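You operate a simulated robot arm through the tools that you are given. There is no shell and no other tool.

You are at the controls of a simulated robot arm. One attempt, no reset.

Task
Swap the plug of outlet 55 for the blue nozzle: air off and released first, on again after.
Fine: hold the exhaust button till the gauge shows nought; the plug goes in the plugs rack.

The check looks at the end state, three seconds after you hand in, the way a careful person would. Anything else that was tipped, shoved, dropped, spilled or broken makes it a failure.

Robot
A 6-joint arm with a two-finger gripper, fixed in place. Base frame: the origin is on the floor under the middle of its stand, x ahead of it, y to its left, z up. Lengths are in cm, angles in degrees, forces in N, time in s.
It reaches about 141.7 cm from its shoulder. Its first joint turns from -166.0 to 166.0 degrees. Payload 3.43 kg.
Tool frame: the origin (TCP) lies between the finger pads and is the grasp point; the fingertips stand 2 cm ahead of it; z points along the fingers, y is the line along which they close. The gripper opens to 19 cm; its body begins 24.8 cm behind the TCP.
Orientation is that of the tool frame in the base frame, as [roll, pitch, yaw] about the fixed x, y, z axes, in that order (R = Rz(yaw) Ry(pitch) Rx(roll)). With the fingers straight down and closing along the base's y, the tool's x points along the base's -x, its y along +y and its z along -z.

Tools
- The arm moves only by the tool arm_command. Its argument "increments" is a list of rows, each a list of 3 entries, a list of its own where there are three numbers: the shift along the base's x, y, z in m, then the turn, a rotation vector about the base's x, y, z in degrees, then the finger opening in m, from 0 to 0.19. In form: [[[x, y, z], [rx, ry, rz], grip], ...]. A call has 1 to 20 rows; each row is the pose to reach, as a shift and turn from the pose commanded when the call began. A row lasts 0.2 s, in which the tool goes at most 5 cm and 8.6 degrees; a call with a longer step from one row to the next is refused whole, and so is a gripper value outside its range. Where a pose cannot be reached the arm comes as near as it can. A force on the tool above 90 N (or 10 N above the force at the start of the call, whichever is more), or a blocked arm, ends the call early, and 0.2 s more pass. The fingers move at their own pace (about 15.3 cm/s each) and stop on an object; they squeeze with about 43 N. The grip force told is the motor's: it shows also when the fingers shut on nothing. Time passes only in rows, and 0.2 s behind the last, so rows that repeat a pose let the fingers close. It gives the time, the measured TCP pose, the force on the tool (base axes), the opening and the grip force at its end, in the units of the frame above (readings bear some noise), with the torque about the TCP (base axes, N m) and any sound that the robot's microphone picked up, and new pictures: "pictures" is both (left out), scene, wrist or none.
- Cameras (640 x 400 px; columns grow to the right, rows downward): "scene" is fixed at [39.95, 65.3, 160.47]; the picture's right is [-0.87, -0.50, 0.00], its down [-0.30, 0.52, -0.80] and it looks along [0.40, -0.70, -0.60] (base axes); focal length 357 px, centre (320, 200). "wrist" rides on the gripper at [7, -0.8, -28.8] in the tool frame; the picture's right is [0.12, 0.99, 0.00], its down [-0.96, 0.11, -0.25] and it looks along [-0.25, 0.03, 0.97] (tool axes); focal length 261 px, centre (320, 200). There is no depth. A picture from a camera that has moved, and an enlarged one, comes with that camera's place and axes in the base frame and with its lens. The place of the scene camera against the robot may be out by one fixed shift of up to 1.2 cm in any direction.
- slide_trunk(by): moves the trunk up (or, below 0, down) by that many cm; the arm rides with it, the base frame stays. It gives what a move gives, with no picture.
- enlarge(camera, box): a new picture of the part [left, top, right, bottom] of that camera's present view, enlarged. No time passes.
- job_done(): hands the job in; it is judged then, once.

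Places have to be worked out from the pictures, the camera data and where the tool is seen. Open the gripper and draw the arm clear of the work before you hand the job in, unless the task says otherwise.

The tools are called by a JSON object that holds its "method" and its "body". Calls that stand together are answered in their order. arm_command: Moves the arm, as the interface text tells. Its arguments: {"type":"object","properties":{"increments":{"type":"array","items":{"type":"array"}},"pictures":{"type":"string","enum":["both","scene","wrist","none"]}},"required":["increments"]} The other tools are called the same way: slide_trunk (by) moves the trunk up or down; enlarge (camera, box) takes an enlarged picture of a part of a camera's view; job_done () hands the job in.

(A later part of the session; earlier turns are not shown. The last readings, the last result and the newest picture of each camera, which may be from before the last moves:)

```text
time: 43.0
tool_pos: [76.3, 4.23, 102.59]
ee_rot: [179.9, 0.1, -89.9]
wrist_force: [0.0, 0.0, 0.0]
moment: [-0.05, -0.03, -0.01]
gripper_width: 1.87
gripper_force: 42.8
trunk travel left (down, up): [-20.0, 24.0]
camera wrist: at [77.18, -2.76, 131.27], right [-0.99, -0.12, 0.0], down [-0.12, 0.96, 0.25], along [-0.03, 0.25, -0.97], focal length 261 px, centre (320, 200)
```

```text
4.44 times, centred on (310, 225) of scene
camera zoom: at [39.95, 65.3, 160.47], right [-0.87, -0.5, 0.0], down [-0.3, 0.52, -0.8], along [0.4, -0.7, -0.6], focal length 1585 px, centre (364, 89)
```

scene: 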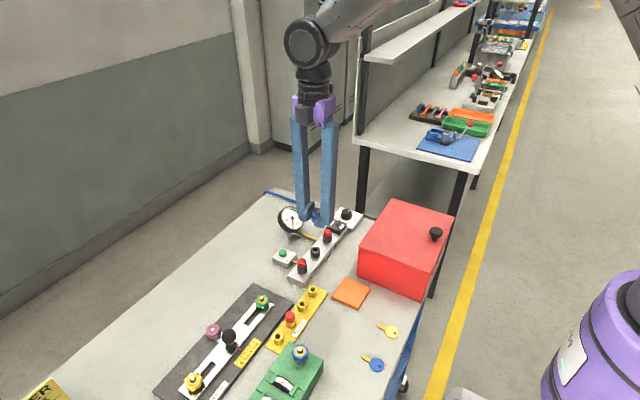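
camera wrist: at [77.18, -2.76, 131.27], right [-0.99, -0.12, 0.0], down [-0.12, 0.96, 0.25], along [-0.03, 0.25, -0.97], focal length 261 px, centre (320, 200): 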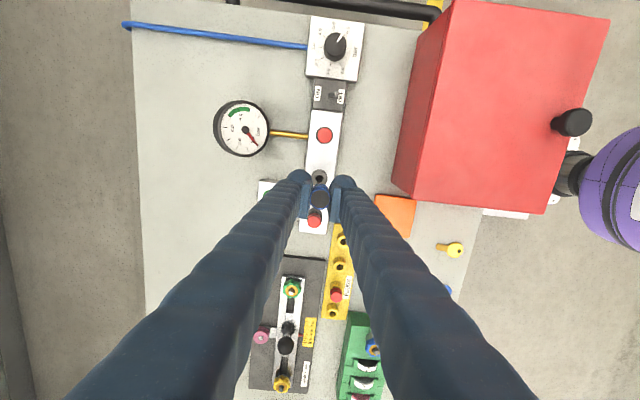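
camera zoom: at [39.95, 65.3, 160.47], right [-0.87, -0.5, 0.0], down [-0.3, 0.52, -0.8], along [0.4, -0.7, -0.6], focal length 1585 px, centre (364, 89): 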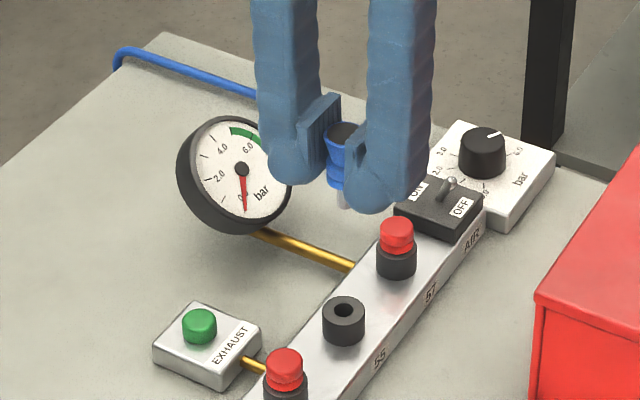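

Outlet 55 measures (76.43, 4.30) and the nozzle axis (76.35, 4.14), so I shift (+0.08, +0.15) cm and descend to just above the collar to recheck.

{"method": "arm_command", "body": {"increments": [[[0.0008, 0.0015, -0.02], [0, 0, 0], 0.0], [[0.0008, 0.0015, -0.045], [0, 0, 0], 0.0], [[0.0008, 0.0015, -0.07], [0, 0, 0], 0.0], [[0.0008, 0.0015, -0.07], [0, 0, 0], 0.0], [[0.0008, 0.0015, -0.07], [0, 0, 0], 0.0]], "pictures": "both"}}

{"method": "enlarge", "body": {"camera": "wrist", "box": [280, 150, 360, 230]}}

{"method": "enlarge", "body": {"camera": "scene", "box": [290, 210, 345, 270]}}

```text
time: 44.2
tool_pos: [76.43, 4.57, 95.71]
ee_rot: [179.9, -0.1, -90.0]
wrist_force: [-0.4, 0.4, -0.4]
moment: [-0.01, 0.0, 0.01]
gripper_width: 1.87
gripper_force: 43.2
trunk travel left (down, up): [-20.0, 24.0]
camera wrist: at [77.34, -2.53, 124.4], right [-0.99, -0.12, 0.0], down [-0.12, 0.96, 0.25], along [-0.03, 0.25, -0.97], focal length 261 px, centre (320, 200)
```

scene: 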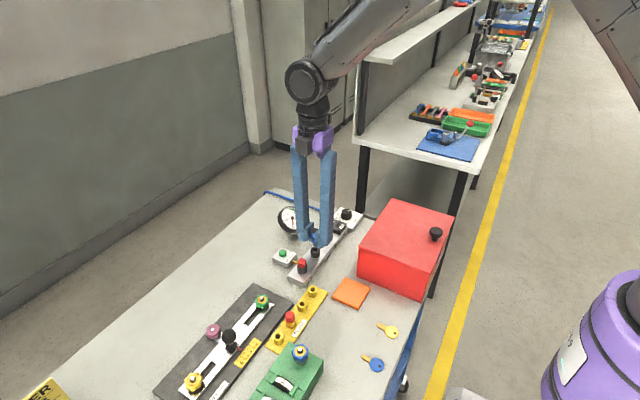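
wrist: 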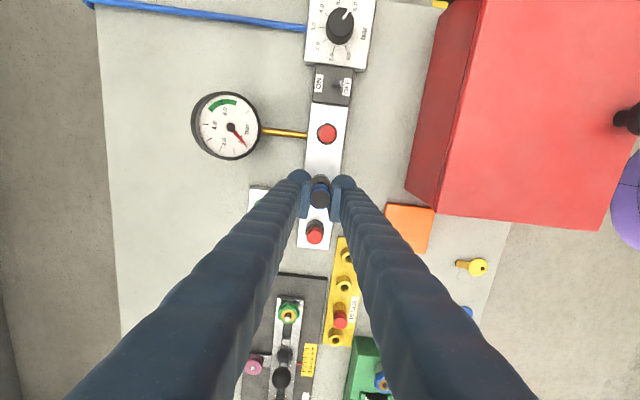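

```text
5.00 times, centred on (320, 190) of wrist
camera zoom: at [77.34, -2.53, 124.4], right [-0.99, -0.12, 0.0], down [-0.12, 0.96, 0.25], along [-0.03, 0.25, -0.97], focal length 1303 px, centre (320, 250)
```

zoom: 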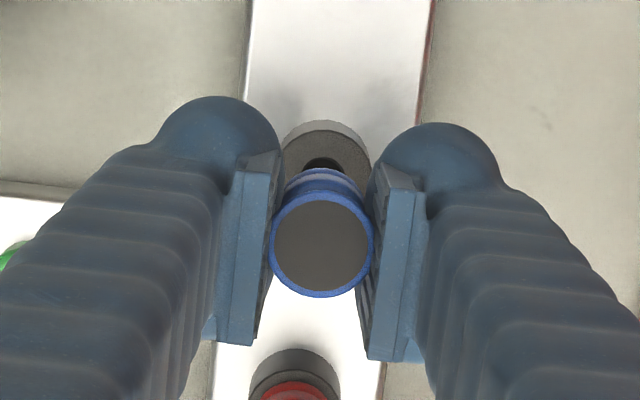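

```text
6.67 times, centred on (318, 240) of scene
camera zoom: at [39.95, 65.3, 160.47], right [-0.87, -0.5, 0.0], down [-0.3, 0.52, -0.8], along [0.4, -0.7, -0.6], focal length 2378 px, centre (337, -67)
```

zoom: 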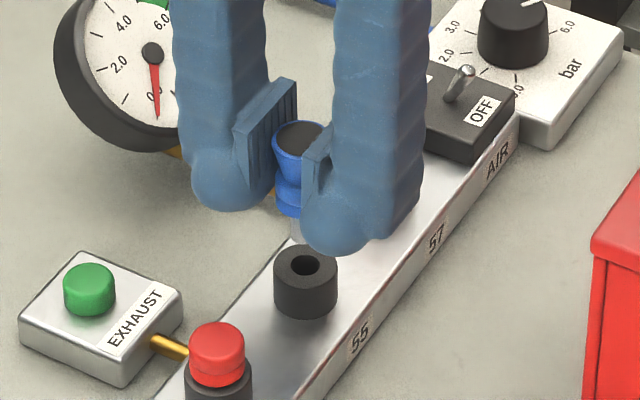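

By the wrist data the nozzle axis (76.49, 4.33) is over the outlet (76.43, 4.30). I zoom in on the scene view to double-check the stem against the hole.

{"method": "enlarge", "body": {"camera": "scene", "box": [304, 225, 328, 255]}}

{"method": "enlarge", "body": {"camera": "wrist", "box": [305, 170, 335, 205]}}

```text
13.33 times, centred on (316, 240) of scene
camera zoom: at [39.95, 65.3, 160.47], right [-0.87, -0.5, 0.0], down [-0.3, 0.52, -0.8], along [0.4, -0.7, -0.6], focal length 4755 px, centre (373, -333)
```

zoom: 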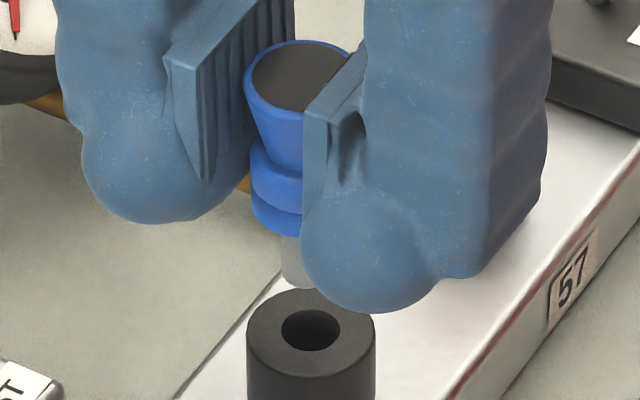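

```text
11.43 times, centred on (320, 188) of wrist
camera zoom: at [77.34, -2.53, 124.4], right [-0.99, -0.12, 0.0], down [-0.12, 0.96, 0.25], along [-0.03, 0.25, -0.97], focal length 2979 px, centre (320, 343)
```

zoom: 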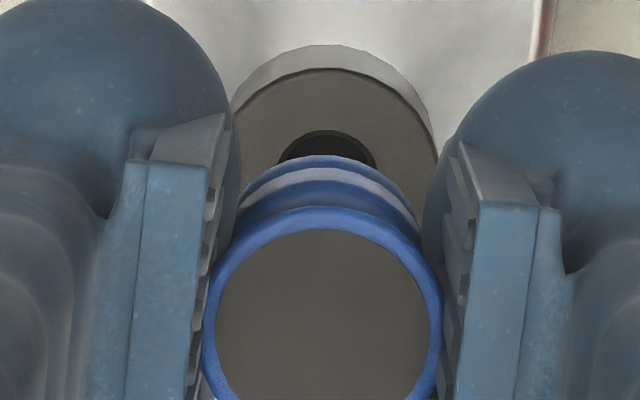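

Both views suggest the nozzle is about 1–2 mm to the +x/+y side of the hole, so I trim (-0.1, -0.06) cm and lower 2 cm gently so the stem starts into the collar.

{"method": "arm_command", "body": {"increments": [[[-0.001, -0.0006, 0.0], [0, 0, 0], 0.0], [[-0.001, -0.0006, -0.005], [0, 0, 0], 0.0], [[-0.001, -0.0006, -0.01], [0, 0, 0], 0.0], [[-0.001, -0.0006, -0.014], [0, 0, 0], 0.0], [[-0.001, -0.0006, -0.018], [0, 0, 0], 0.0], [[-0.001, -0.0006, -0.018], [0, 0, 0], 0.0]], "pictures": "both"}}

{"method": "enlarge", "body": {"camera": "scene", "box": [304, 225, 328, 255]}}

{"method": "enlarge", "body": {"camera": "wrist", "box": [305, 170, 335, 205]}}

```text
time: 45.6
tool_pos: [76.37, 4.39, 93.73]
ee_rot: [180.0, -0.1, -89.9]
wrist_force: [1.2, -0.5, -0.6]
moment: [-0.01, -0.03, 0.01]
gripper_width: 1.85
gripper_force: 42.3
trunk travel left (down, up): [-20.0, 24.0]
camera wrist: at [77.24, -2.6, 122.4], right [-0.99, -0.12, 0.0], down [-0.12, 0.96, 0.25], along [-0.03, 0.25, -0.97], focal length 261 px, centre (320, 200)
```

scene: 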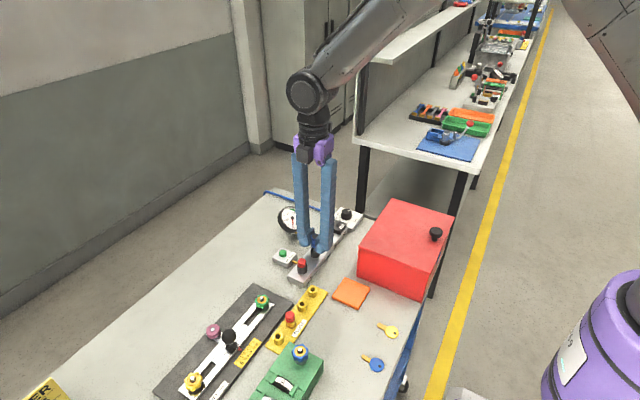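
wrist: 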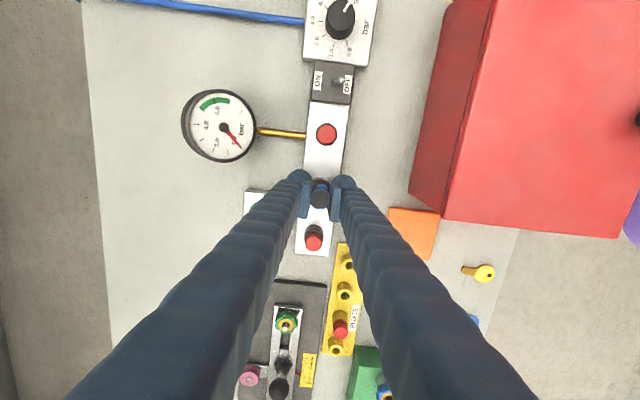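

```text
13.33 times, centred on (316, 240) of scene
camera zoom: at [39.95, 65.3, 160.47], right [-0.87, -0.5, 0.0], down [-0.3, 0.52, -0.8], along [0.4, -0.7, -0.6], focal length 4755 px, centre (373, -333)
```

zoom: 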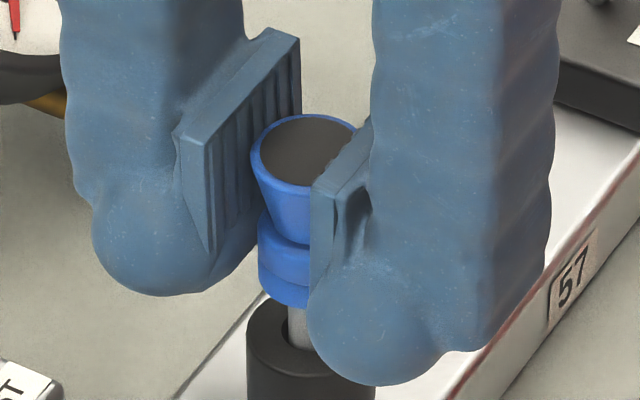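

```text
11.43 times, centred on (320, 188) of wrist
camera zoom: at [77.24, -2.6, 122.4], right [-0.99, -0.12, 0.0], down [-0.12, 0.96, 0.25], along [-0.03, 0.25, -0.97], focal length 2979 px, centre (320, 343)
```

zoom: 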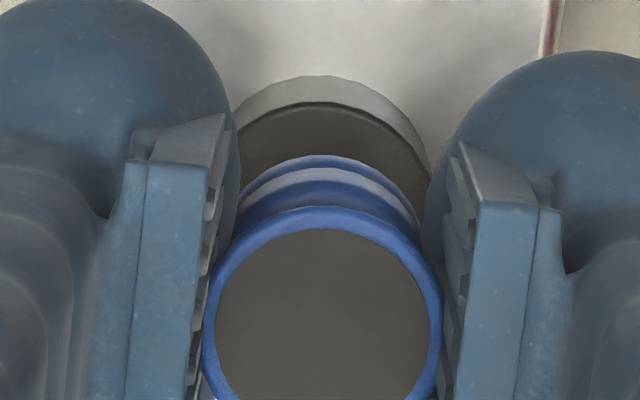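

The stem is entering the collar with almost no force, about 1.4 cm still to go. I continue down in 3 mm steps.

{"method": "arm_command", "body": {"increments": [[[0.0, 0.0, -0.003], [0, 0, 0], 0.0], [[0.0, 0.0, -0.006], [0, 0, 0], 0.0], [[0.0, 0.0, -0.009], [0, 0, 0], 0.0], [[0.0, 0.0, -0.012], [0, 0, 0], 0.0], [[0.0, 0.0, -0.012], [0, 0, 0], 0.0]], "pictures": "both"}}

{"method": "enlarge", "body": {"camera": "scene", "box": [304, 225, 328, 255]}}

{"method": "enlarge", "body": {"camera": "wrist", "box": [305, 170, 335, 205]}}

```text
time: 46.8
tool_pos: [76.46, 4.51, 92.53]
ee_rot: [180.0, 0.1, -90.0]
wrist_force: [0.4, 0.5, -0.1]
moment: [-0.02, -0.03, 0.02]
gripper_width: 1.89
gripper_force: 42.8
trunk travel left (down, up): [-20.0, 24.0]
camera wrist: at [77.27, -2.61, 121.19], right [-0.99, -0.12, 0.0], down [-0.12, 0.96, 0.25], along [-0.03, 0.25, -0.97], focal length 261 px, centre (320, 200)
```

scene: 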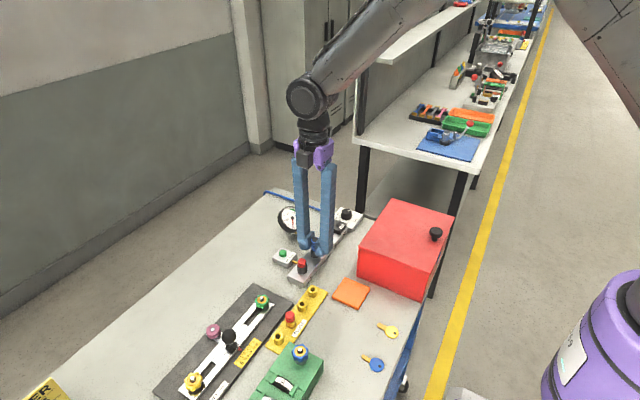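
wrist: 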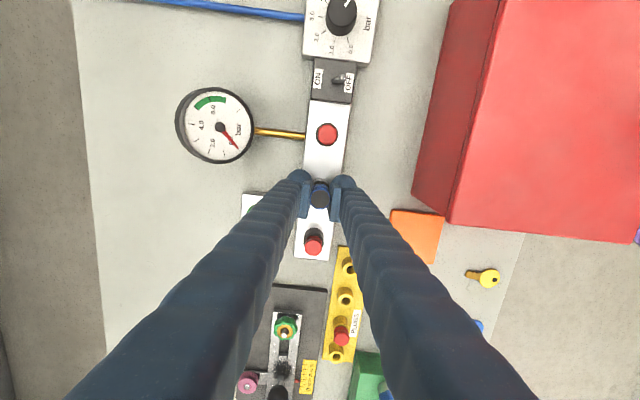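

```text
13.33 times, centred on (316, 240) of scene
camera zoom: at [39.95, 65.3, 160.47], right [-0.87, -0.5, 0.0], down [-0.3, 0.52, -0.8], along [0.4, -0.7, -0.6], focal length 4755 px, centre (373, -333)
```

zoom: 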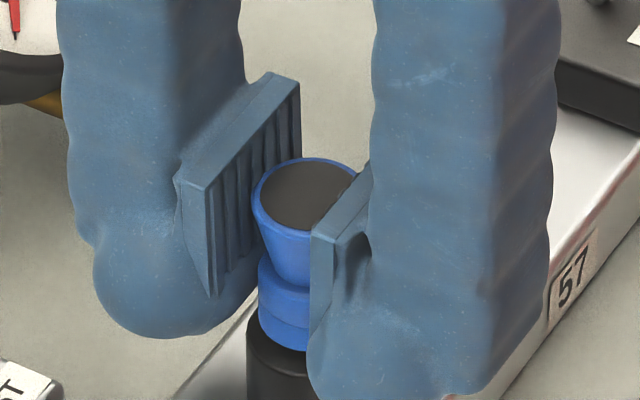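

```text
11.43 times, centred on (320, 188) of wrist
camera zoom: at [77.27, -2.61, 121.19], right [-0.99, -0.12, 0.0], down [-0.12, 0.96, 0.25], along [-0.03, 0.25, -0.97], focal length 2979 px, centre (320, 343)
```

zoom: 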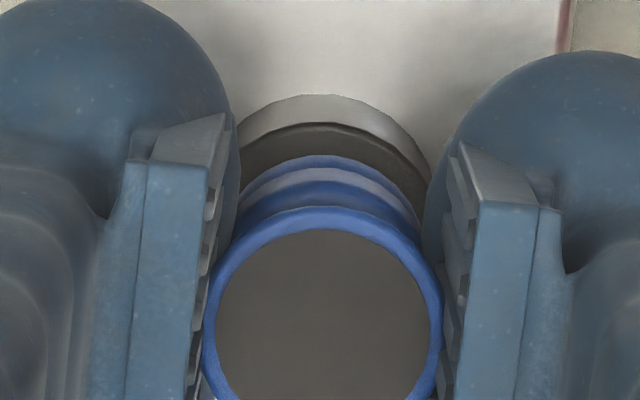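

The nozzle body is close to the collar with zero force. I continue in 2 mm steps until it seats firmly.

{"method": "arm_command", "body": {"increments": [[[0.0, 0.0, -0.002], [0, 0, 0], 0.0], [[0.0, 0.0, -0.004], [0, 0, 0], 0.0], [[0.0, 0.0, -0.006], [0, 0, 0], 0.0], [[0.0, 0.0, -0.006], [0, 0, 0], 0.0]], "pictures": "both"}}

{"method": "enlarge", "body": {"camera": "scene", "box": [304, 225, 328, 255]}}

{"method": "enlarge", "body": {"camera": "wrist", "box": [305, 170, 335, 205]}}

```text
time: 47.8
tool_pos: [76.46, 4.39, 92.0]
ee_rot: [-179.7, -0.1, -89.8]
wrist_force: [5.8, 4.6, 39.3]
moment: [0.04, -0.12, 0.03]
gripper_width: 1.9
gripper_force: 42.8
trunk travel left (down, up): [-20.0, 24.0]
camera wrist: at [77.06, -2.71, 120.77], right [-0.99, -0.12, 0.0], down [-0.12, 0.96, 0.25], along [-0.03, 0.25, -0.97], focal length 261 px, centre (320, 200)
```

scene: 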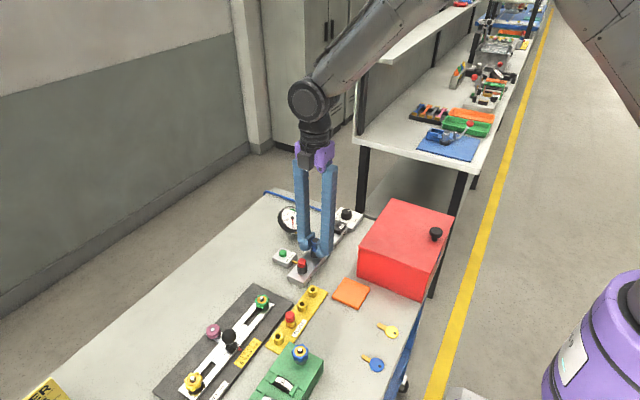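
wrist: 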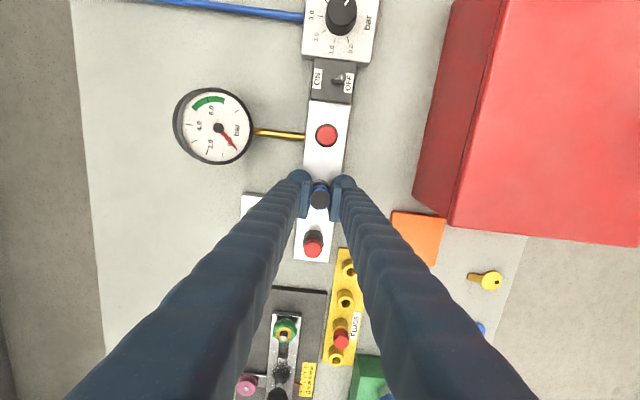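

```text
13.33 times, centred on (316, 240) of scene
camera zoom: at [39.95, 65.3, 160.47], right [-0.87, -0.5, 0.0], down [-0.3, 0.52, -0.8], along [0.4, -0.7, -0.6], focal length 4755 px, centre (373, -333)
```

zoom: 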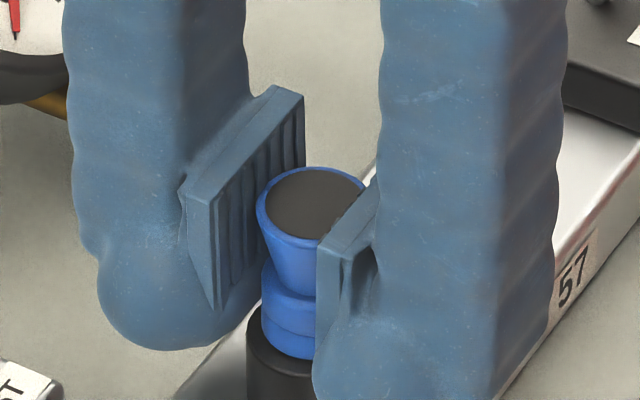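

```text
11.43 times, centred on (320, 188) of wrist
camera zoom: at [77.06, -2.71, 120.77], right [-0.99, -0.12, 0.0], down [-0.12, 0.96, 0.25], along [-0.03, 0.25, -0.97], focal length 2979 px, centre (320, 343)
```

zoom: 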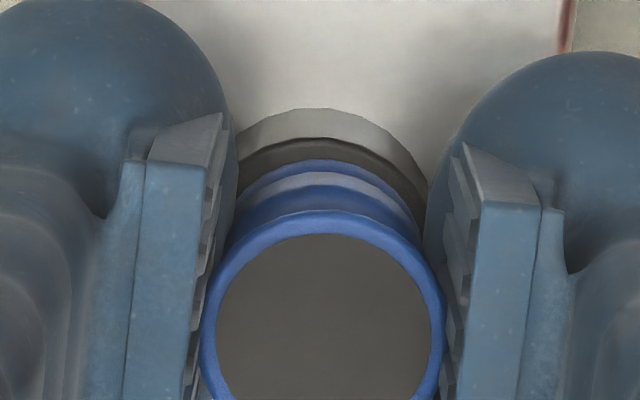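

The reaction rose to 39 N at z=92.0 and the nozzle body sits on the collar. I relieve the push, open, and lift straight up to inspect.

{"method": "arm_command", "body": {"increments": [[[0.0, 0.0, 0.003], [0, 0, 0], 0.0], [[0.0, 0.0, 0.003], [0, 0, 0], 0.025], [[0.0, 0.0, 0.003], [0, 0, 0], 0.038], [[0.0, 0.0, 0.003], [0, 0, 0], 0.038], [[0.0, 0.0, 0.02], [0, 0, 0], 0.038], [[0.0, 0.0, 0.05], [0, 0, 0], 0.038], [[0.0, 0.0, 0.08], [0, 0, 0], 0.038], [[0.0, 0.0, 0.105], [0, 0, 0], 0.038], [[0.0, 0.0, 0.105], [0, 0, 0], 0.038]], "pictures": "both"}}

{"method": "enlarge", "body": {"camera": "scene", "box": [295, 215, 345, 275]}}

{"method": "enlarge", "body": {"camera": "wrist", "box": [280, 150, 360, 230]}}

```text
time: 49.8
tool_pos: [76.44, 4.48, 102.47]
ee_rot: [179.9, 0.0, -90.1]
wrist_force: [-0.9, 0.5, -0.1]
moment: [0.05, 0.04, -0.01]
gripper_width: 3.81
gripper_force: 0.0
trunk travel left (down, up): [-20.0, 24.0]
camera wrist: at [77.24, -2.5, 131.19], right [-0.99, -0.12, 0.0], down [-0.12, 0.96, 0.25], along [-0.03, 0.25, -0.97], focal length 261 px, centre (320, 200)
```

scene: 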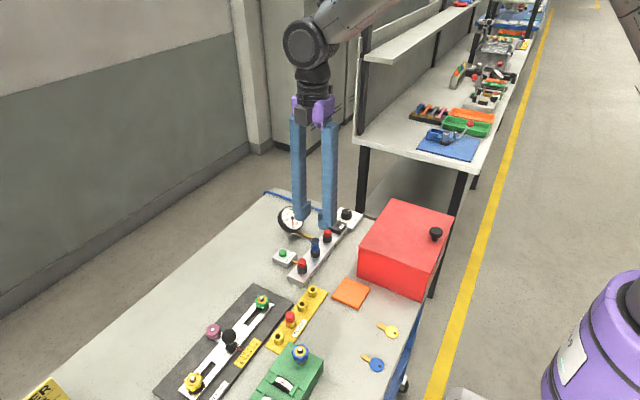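
wrist: 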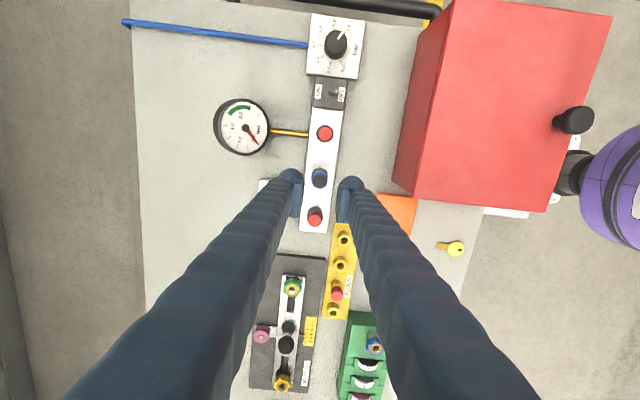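

```text
6.67 times, centred on (320, 245) of scene
camera zoom: at [39.95, 65.3, 160.47], right [-0.87, -0.5, 0.0], down [-0.3, 0.52, -0.8], along [0.4, -0.7, -0.6], focal length 2378 px, centre (320, -100)
```

zoom: 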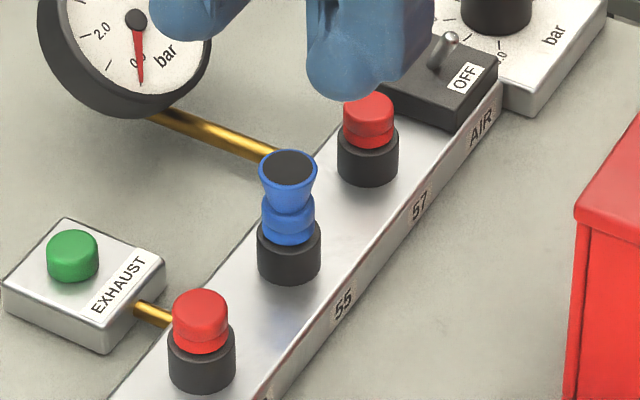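

```text
5.00 times, centred on (320, 190) of wrist
camera zoom: at [77.24, -2.5, 131.19], right [-0.99, -0.12, 0.0], down [-0.12, 0.96, 0.25], along [-0.03, 0.25, -0.97], focal length 1303 px, centre (320, 250)
```

zoom: 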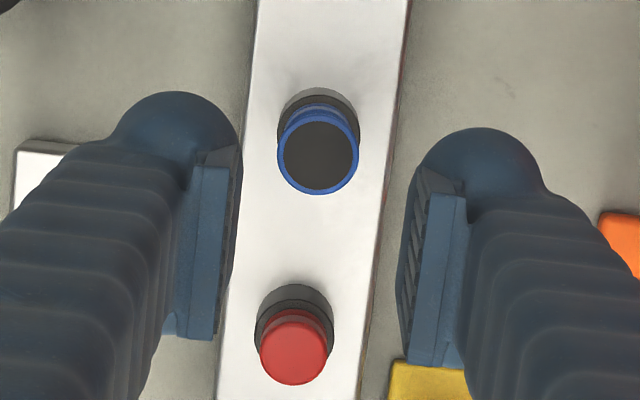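

The nozzle stands upright in outlet 55. I zoom in to check that it is seated as deep as the neighbouring plugs, and that the rack plug is fine.

{"method": "enlarge", "body": {"camera": "scene", "box": [298, 228, 338, 268]}}

{"method": "enlarge", "body": {"camera": "scene", "box": [265, 280, 325, 350]}}

```text
10.00 times, centred on (318, 248) of scene
camera zoom: at [39.95, 65.3, 160.47], right [-0.87, -0.5, 0.0], down [-0.3, 0.52, -0.8], along [0.4, -0.7, -0.6], focal length 3566 px, centre (340, -280)
```

zoom: 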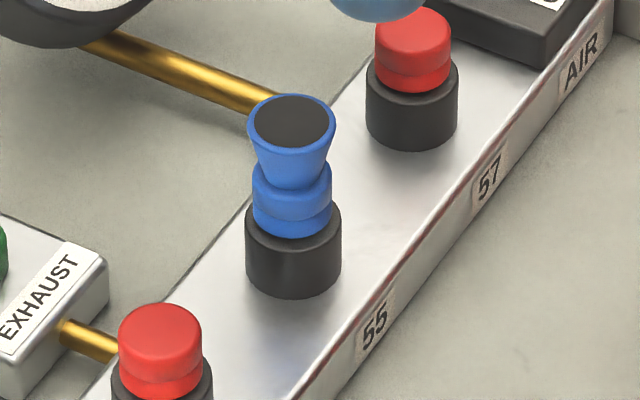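

```text
5.71 times, centred on (295, 315) of scene
camera zoom: at [39.95, 65.3, 160.47], right [-0.87, -0.5, 0.0], down [-0.3, 0.52, -0.8], along [0.4, -0.7, -0.6], focal length 2038 px, centre (463, -457)
```

zoom: 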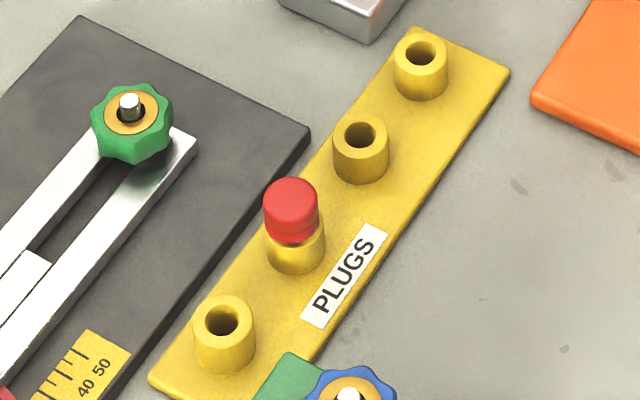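

Both parts are seated properly: nozzle flush on collar 55, plug flush in rack. Now I close the gripper and move to the -x (OFF) side of the toggle to switch the air back on with the flat outer side of the +x finger.

{"method": "arm_command", "body": {"increments": [[[-0.018, -0.042, 0.0], [0, 0, 0], 0.0], [[-0.036, -0.085, 0.0], [0, 0, 0], 0.0], [[-0.0565, -0.129, 0.0], [0, 0, 0], 0.0], [[-0.0565, -0.129, -0.02], [0, 0, 0], 0.0], [[-0.0565, -0.129, -0.04], [0, 0, 0], 0.0], [[-0.0565, -0.129, -0.04], [0, 0, 0], 0.0], [[-0.0565, -0.129, -0.04], [0, 0, 0], 0.0]], "pictures": "both"}}

{"method": "enlarge", "body": {"camera": "wrist", "box": [250, 130, 390, 270]}}

{"method": "enlarge", "body": {"camera": "scene", "box": [305, 160, 375, 250]}}

```text
time: 51.4
tool_pos: [71.0, -8.47, 98.17]
ee_rot: [180.0, 0.0, -89.8]
wrist_force: [-0.1, -0.2, -0.1]
moment: [0.03, -0.01, 0.0]
gripper_width: 0.0
gripper_force: 34.5
trunk travel left (down, up): [-20.0, 24.0]
camera wrist: at [71.67, -15.57, 127.07], right [-0.99, -0.12, 0.0], down [-0.12, 0.96, 0.25], along [-0.03, 0.25, -0.97], focal length 261 px, centre (320, 200)
```

scene: 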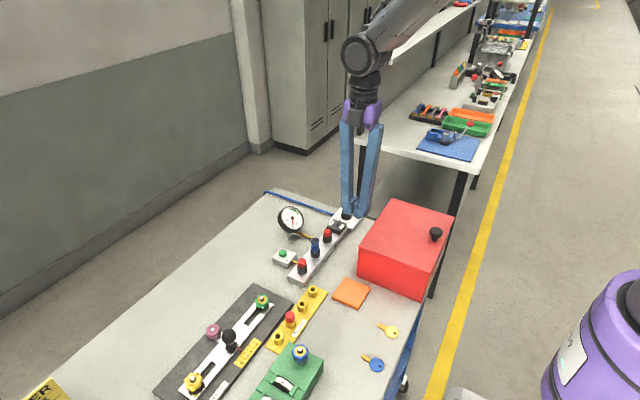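
wrist: 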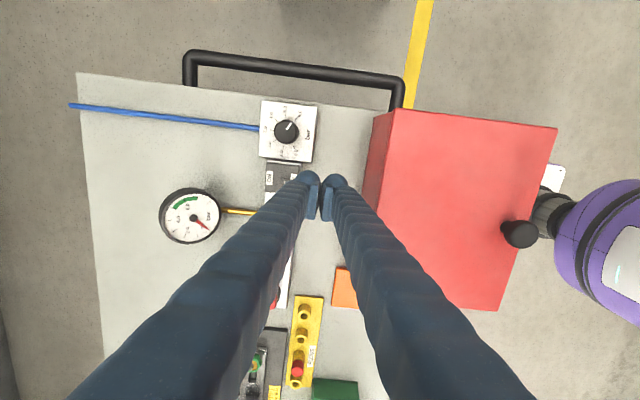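

```text
2.86 times, centred on (320, 200) of wrist
camera zoom: at [71.67, -15.57, 127.07], right [-0.99, -0.12, 0.0], down [-0.12, 0.96, 0.25], along [-0.03, 0.25, -0.97], focal length 745 px, centre (320, 200)
```

zoom: 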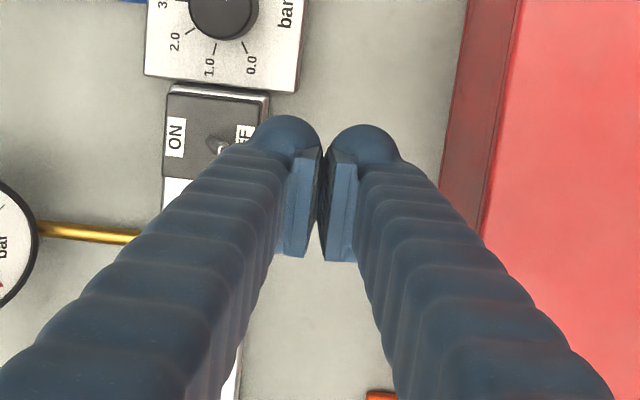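

```text
4.44 times, centred on (340, 205) of scene
camera zoom: at [39.95, 65.3, 160.47], right [-0.87, -0.5, 0.0], down [-0.3, 0.52, -0.8], along [0.4, -0.7, -0.6], focal length 1585 px, centre (231, 178)
```

zoom: 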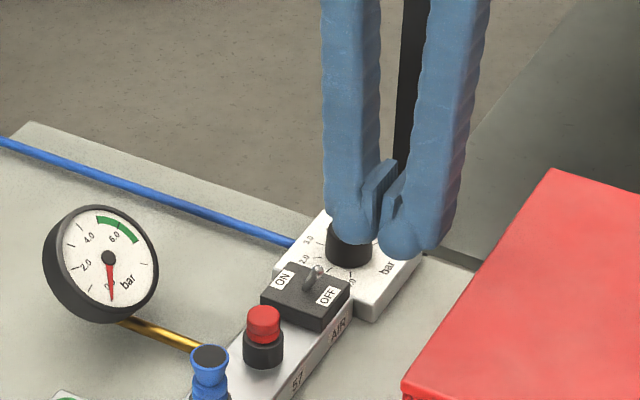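

The tool is on the -x side of the toggle with about 1 cm gap to the lever. I back off 4 mm more and descend to the lever-tip height (TCP z≈92.1).

{"method": "arm_command", "body": {"increments": [[[-0.004, 0.0, -0.02], [0, 0, 0], 0.0], [[-0.004, 0.0, -0.04], [0, 0, 0], 0.0], [[-0.004, 0.0, -0.053], [0, 0, 0], 0.0], [[-0.004, 0.0, -0.06], [0, 0, 0], 0.0], [[-0.004, 0.0, -0.06], [0, 0, 0], 0.0]], "pictures": "both"}}

{"method": "enlarge", "body": {"camera": "wrist", "box": [250, 130, 390, 270]}}

{"method": "enlarge", "body": {"camera": "scene", "box": [315, 190, 375, 250]}}

```text
time: 52.6
tool_pos: [70.43, -8.41, 92.45]
ee_rot: [-180.0, 0.0, -89.9]
wrist_force: [0.1, 0.7, 0.0]
moment: [0.0, -0.01, -0.01]
gripper_width: 0.0
gripper_force: 34.4
trunk travel left (down, up): [-20.0, 24.0]
camera wrist: at [71.16, -15.48, 121.18], right [-0.99, -0.12, 0.0], down [-0.12, 0.96, 0.25], along [-0.03, 0.25, -0.97], focal length 261 px, centre (320, 200)
```

scene: 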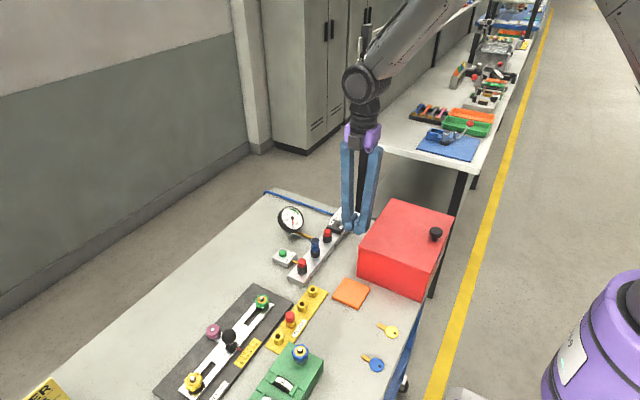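
wrist: 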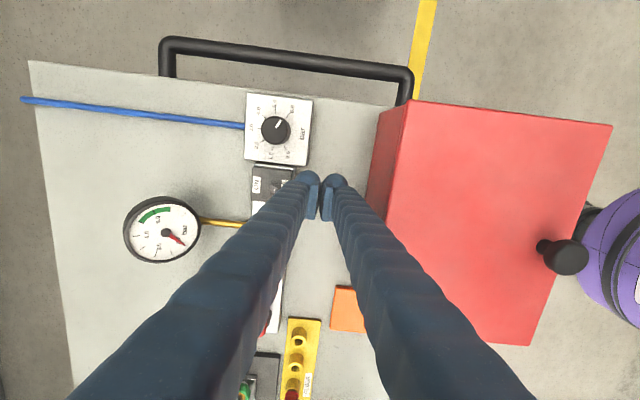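

```text
2.86 times, centred on (320, 200) of wrist
camera zoom: at [71.16, -15.48, 121.18], right [-0.99, -0.12, 0.0], down [-0.12, 0.96, 0.25], along [-0.03, 0.25, -0.97], focal length 745 px, centre (320, 200)
```

zoom: 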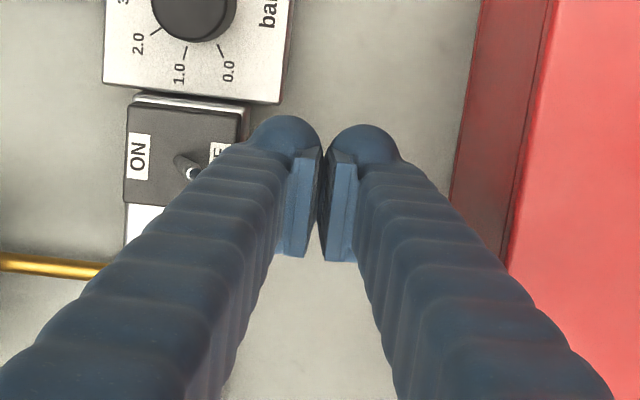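

```text
6.67 times, centred on (345, 220) of scene
camera zoom: at [39.95, 65.3, 160.47], right [-0.87, -0.5, 0.0], down [-0.3, 0.52, -0.8], along [0.4, -0.7, -0.6], focal length 2378 px, centre (153, 67)
```

zoom: 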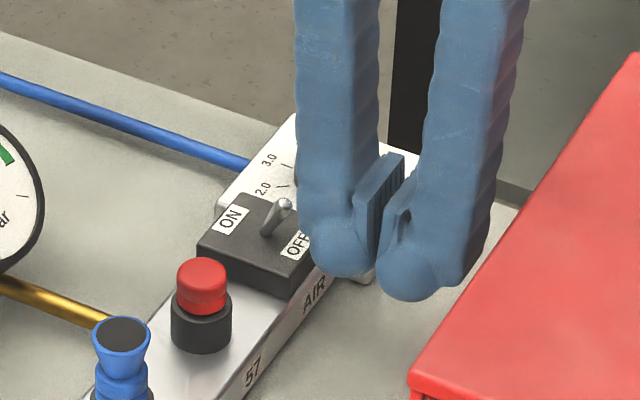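

The lever tip is at about (75.5, -8.4), some 1.7 cm ahead of the finger face. I lower 2 mm and push in +x towards ON, first part way.

{"method": "arm_command", "body": {"increments": [[[0.006, 0.0, -0.002], [0, 0, 0], 0.0], [[0.013, 0.0, -0.002], [0, 0, 0], 0.0], [[0.019, 0.0, -0.002], [0, 0, 0], 0.0], [[0.024, 0.0, -0.002], [0, 0, 0], 0.0], [[0.028, 0.0, -0.002], [0, 0, 0], 0.0]], "pictures": "both"}}

{"method": "enlarge", "body": {"camera": "wrist", "box": [250, 130, 390, 270]}}

{"method": "enlarge", "body": {"camera": "scene", "box": [315, 190, 375, 250]}}

```text
time: 53.8
tool_pos: [73.21, -8.46, 92.13]
ee_rot: [179.8, 0.0, -89.9]
wrist_force: [-0.6, -0.2, 0.3]
moment: [-0.01, 0.02, 0.0]
gripper_width: 0.01
gripper_force: 34.4
trunk travel left (down, up): [-20.0, 24.0]
camera wrist: at [73.98, -15.4, 120.72], right [-0.99, -0.12, 0.0], down [-0.12, 0.96, 0.25], along [-0.03, 0.25, -0.97], focal length 261 px, centre (320, 200)
```

scene: 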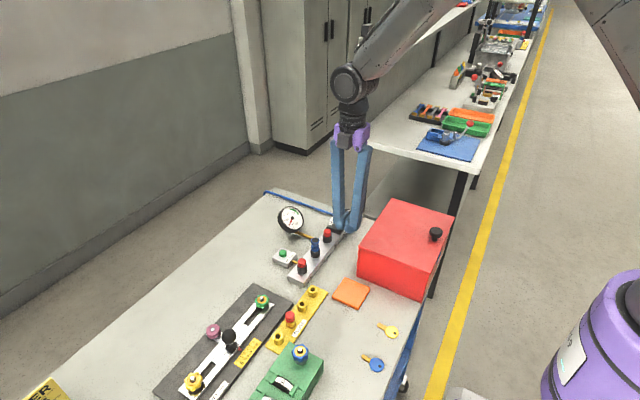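
wrist: 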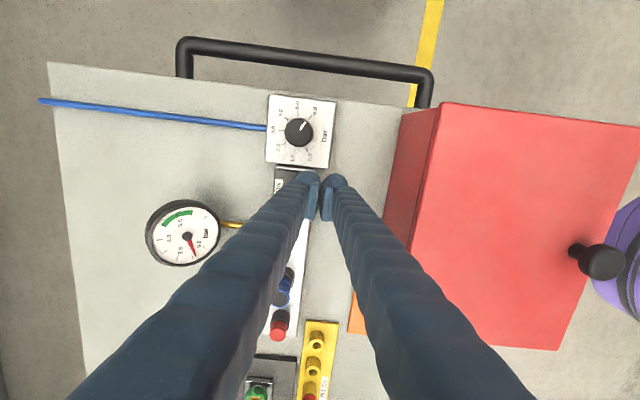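

```text
2.86 times, centred on (320, 200) of wrist
camera zoom: at [73.98, -15.4, 120.72], right [-0.99, -0.12, 0.0], down [-0.12, 0.96, 0.25], along [-0.03, 0.25, -0.97], focal length 745 px, centre (320, 200)
```

zoom: 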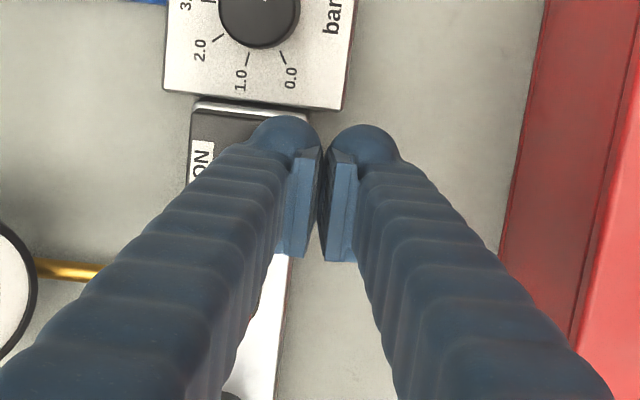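

```text
6.67 times, centred on (345, 220) of scene
camera zoom: at [39.95, 65.3, 160.47], right [-0.87, -0.5, 0.0], down [-0.3, 0.52, -0.8], along [0.4, -0.7, -0.6], focal length 2378 px, centre (153, 67)
```

zoom: 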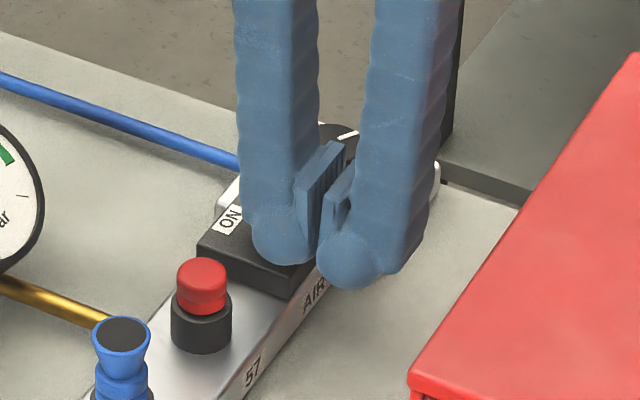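

There is little force yet and the lever is hidden behind the finger. I check the gauge to see whether the valve has already flipped.

{"method": "enlarge", "body": {"camera": "scene", "box": [270, 195, 310, 245]}}

{"method": "enlarge", "body": {"camera": "wrist", "box": [130, 190, 230, 275]}}

```text
8.00 times, centred on (290, 220) of scene
camera zoom: at [39.95, 65.3, 160.47], right [-0.87, -0.5, 0.0], down [-0.3, 0.52, -0.8], along [0.4, -0.7, -0.6], focal length 2853 px, centre (560, 40)
```

zoom: 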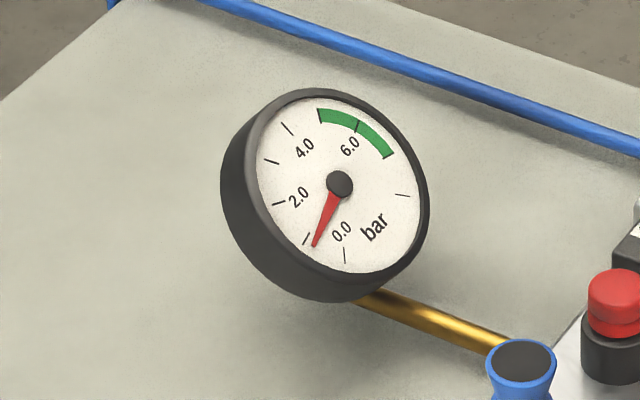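

```text
4.71 times, centred on (180, 232) of wrist
camera zoom: at [73.98, -15.4, 120.72], right [-0.99, -0.12, 0.0], down [-0.12, 0.96, 0.25], along [-0.03, 0.25, -0.97], focal length 1227 px, centre (979, 47)
```

zoom: 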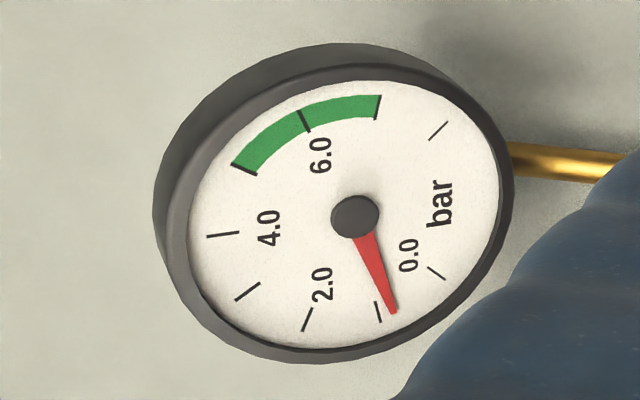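

The gauge is already climbing off zero, so the lever has snapped over to ON. I back off in -x, lift clear and check lever and gauge.

{"method": "arm_command", "body": {"increments": [[[-0.008, 0.0, 0.0], [0, 0, 0], 0.0], [[-0.018, 0.0, 0.0], [0, 0, 0], 0.0], [[-0.018, 0.0, 0.03], [0, 0, 0], 0.0], [[-0.018, 0.0, 0.07], [0, 0, 0], 0.0], [[-0.018, 0.0, 0.11], [0, 0, 0], 0.0], [[-0.018, 0.0, 0.15], [0, 0, 0], 0.0], [[-0.018, 0.0, 0.15], [0, 0, 0], 0.0], [[-0.018, 0.0, 0.15], [0, 0, 0], 0.0]], "pictures": "both"}}

{"method": "enlarge", "body": {"camera": "scene", "box": [265, 190, 375, 280]}}

{"method": "enlarge", "body": {"camera": "scene", "box": [315, 200, 365, 240]}}

{"method": "enlarge", "body": {"camera": "scene", "box": [270, 195, 310, 245]}}

```text
time: 55.6
tool_pos: [71.13, -8.48, 107.22]
ee_rot: [180.0, 0.0, -89.8]
wrist_force: [0.1, -0.3, 0.2]
moment: [0.01, 0.02, -0.05]
gripper_width: 0.0
gripper_force: 34.6
trunk travel left (down, up): [-20.0, 24.0]
camera wrist: at [71.96, -15.57, 136.02], right [-0.99, -0.12, 0.0], down [-0.12, 0.96, 0.25], along [-0.03, 0.25, -0.97], focal length 261 px, centre (320, 200)
```

scene: 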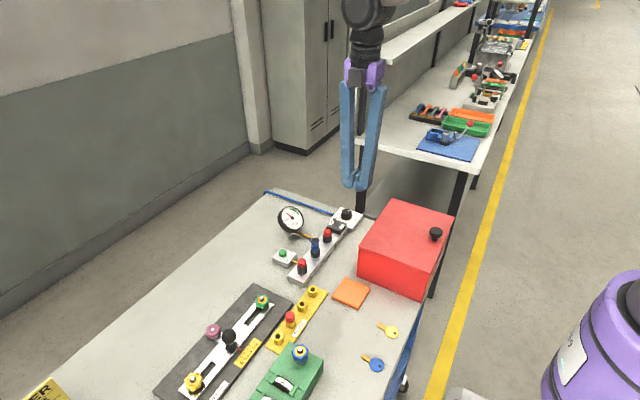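
wrist: 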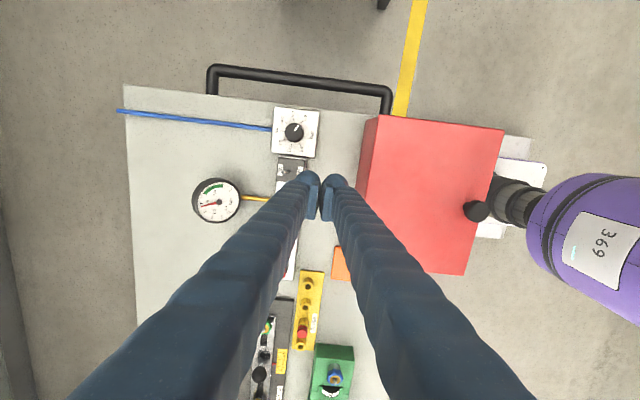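

```text
4.44 times, centred on (320, 235) of scene
camera zoom: at [39.95, 65.3, 160.47], right [-0.87, -0.5, 0.0], down [-0.3, 0.52, -0.8], along [0.4, -0.7, -0.6], focal length 1585 px, centre (320, 44)
```

zoom: 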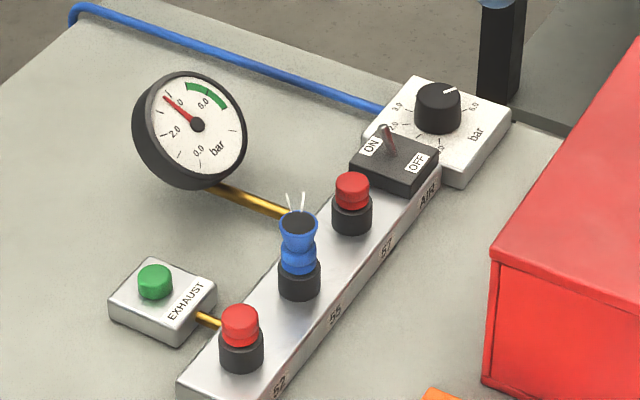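

```text
10.00 times, centred on (340, 220) of scene
camera zoom: at [39.95, 65.3, 160.47], right [-0.87, -0.5, 0.0], down [-0.3, 0.52, -0.8], along [0.4, -0.7, -0.6], focal length 3566 px, centre (120, 0)
```

zoom: 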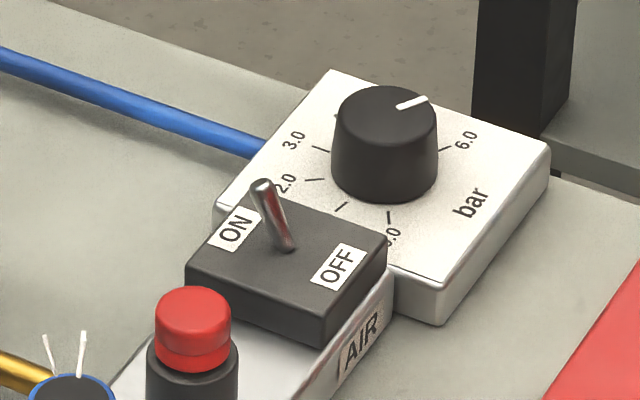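

```text
8.00 times, centred on (290, 220) of scene
camera zoom: at [39.95, 65.3, 160.47], right [-0.87, -0.5, 0.0], down [-0.3, 0.52, -0.8], along [0.4, -0.7, -0.6], focal length 2853 px, centre (560, 40)
```

zoom: 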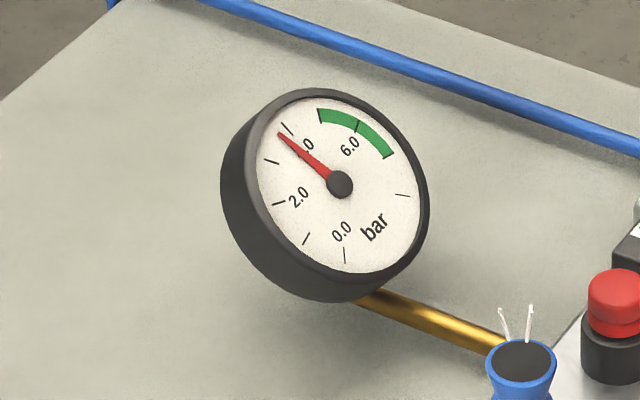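

Lever is back at ON, the regulator mark is unchanged, air jets from the nozzle and the gauge is climbing. I raise the arm clear, open the gripper and wait for the pressure to settle.

{"method": "arm_command", "body": {"increments": [[[-0.01, -0.01, 0.04], [0, 0, 0], 0.02], [[-0.02, -0.02, 0.08], [0, 0, 0], 0.06], [[-0.04, -0.03, 0.12], [0, 0, 0], 0.1], [[-0.04, -0.03, 0.16], [0, 0, 0], 0.1], [[-0.04, -0.03, 0.16], [0, 0, 0], 0.1], [[-0.04, -0.03, 0.16], [0, 0, 0], 0.1], [[-0.04, -0.03, 0.16], [0, 0, 0], 0.1], [[-0.04, -0.03, 0.16], [0, 0, 0], 0.1], [[-0.04, -0.03, 0.16], [0, 0, 0], 0.1], [[-0.04, -0.03, 0.16], [0, 0, 0], 0.1], [[-0.04, -0.03, 0.16], [0, 0, 0], 0.1], [[-0.04, -0.03, 0.16], [0, 0, 0], 0.1]], "pictures": "both"}}

{"method": "enlarge", "body": {"camera": "scene", "box": [265, 190, 375, 280]}}

{"method": "enlarge", "body": {"camera": "scene", "box": [270, 195, 310, 245]}}

{"method": "enlarge", "body": {"camera": "scene", "box": [140, 260, 400, 400]}}

```text
time: 58.2
tool_pos: [67.29, -11.51, 123.17]
ee_rot: [180.0, 0.0, -90.0]
wrist_force: [-0.3, 0.7, -1.1]
moment: [-0.01, -0.02, 0.01]
gripper_width: 10.0
gripper_force: 0.0
trunk travel left (down, up): [-20.0, 24.0]
camera wrist: at [68.15, -18.61, 151.89], right [-0.99, -0.12, 0.0], down [-0.12, 0.96, 0.25], along [-0.03, 0.25, -0.97], focal length 261 px, centre (320, 200)
```

scene: 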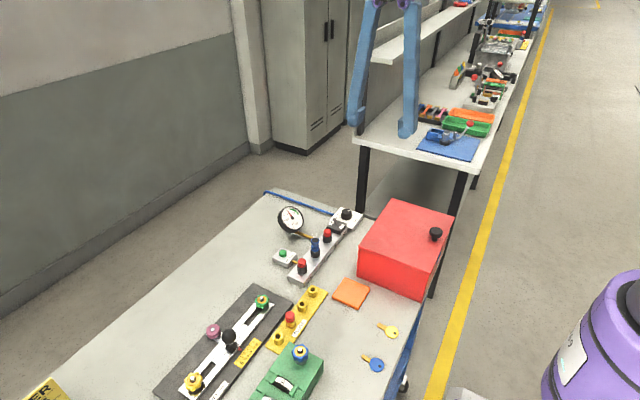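
wrist: 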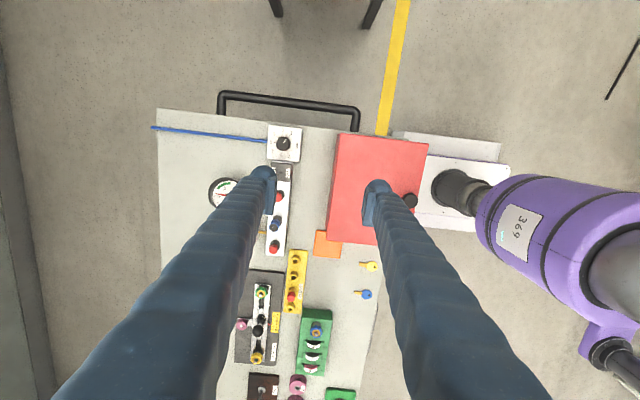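

```text
4.44 times, centred on (320, 235) of scene
camera zoom: at [39.95, 65.3, 160.47], right [-0.87, -0.5, 0.0], down [-0.3, 0.52, -0.8], along [0.4, -0.7, -0.6], focal length 1585 px, centre (320, 44)
```

zoom: 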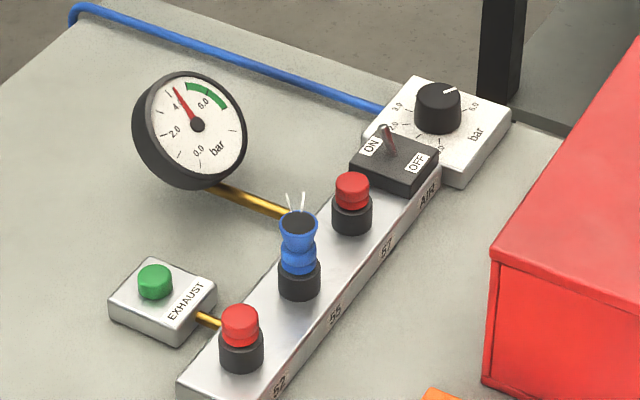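

```text
8.00 times, centred on (290, 220) of scene
camera zoom: at [39.95, 65.3, 160.47], right [-0.87, -0.5, 0.0], down [-0.3, 0.52, -0.8], along [0.4, -0.7, -0.6], focal length 2853 px, centre (560, 40)
```

zoom: 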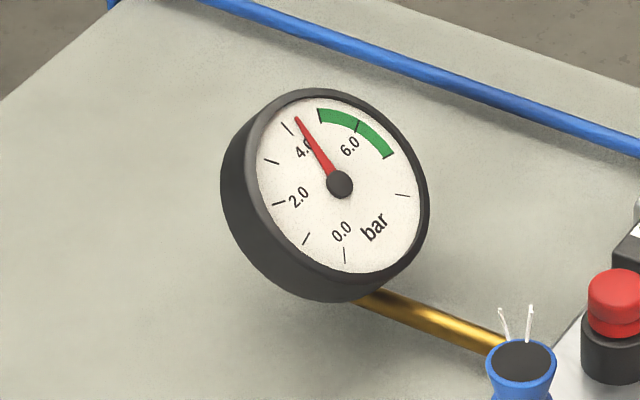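

```text
2.46 times, centred on (270, 330) of scene
camera zoom: at [39.95, 65.3, 160.47], right [-0.87, -0.5, 0.0], down [-0.3, 0.52, -0.8], along [0.4, -0.7, -0.6], focal length 878 px, centre (443, -120)
```

zoom: 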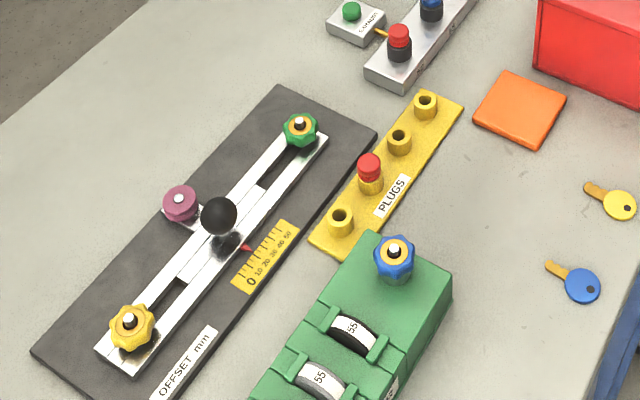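

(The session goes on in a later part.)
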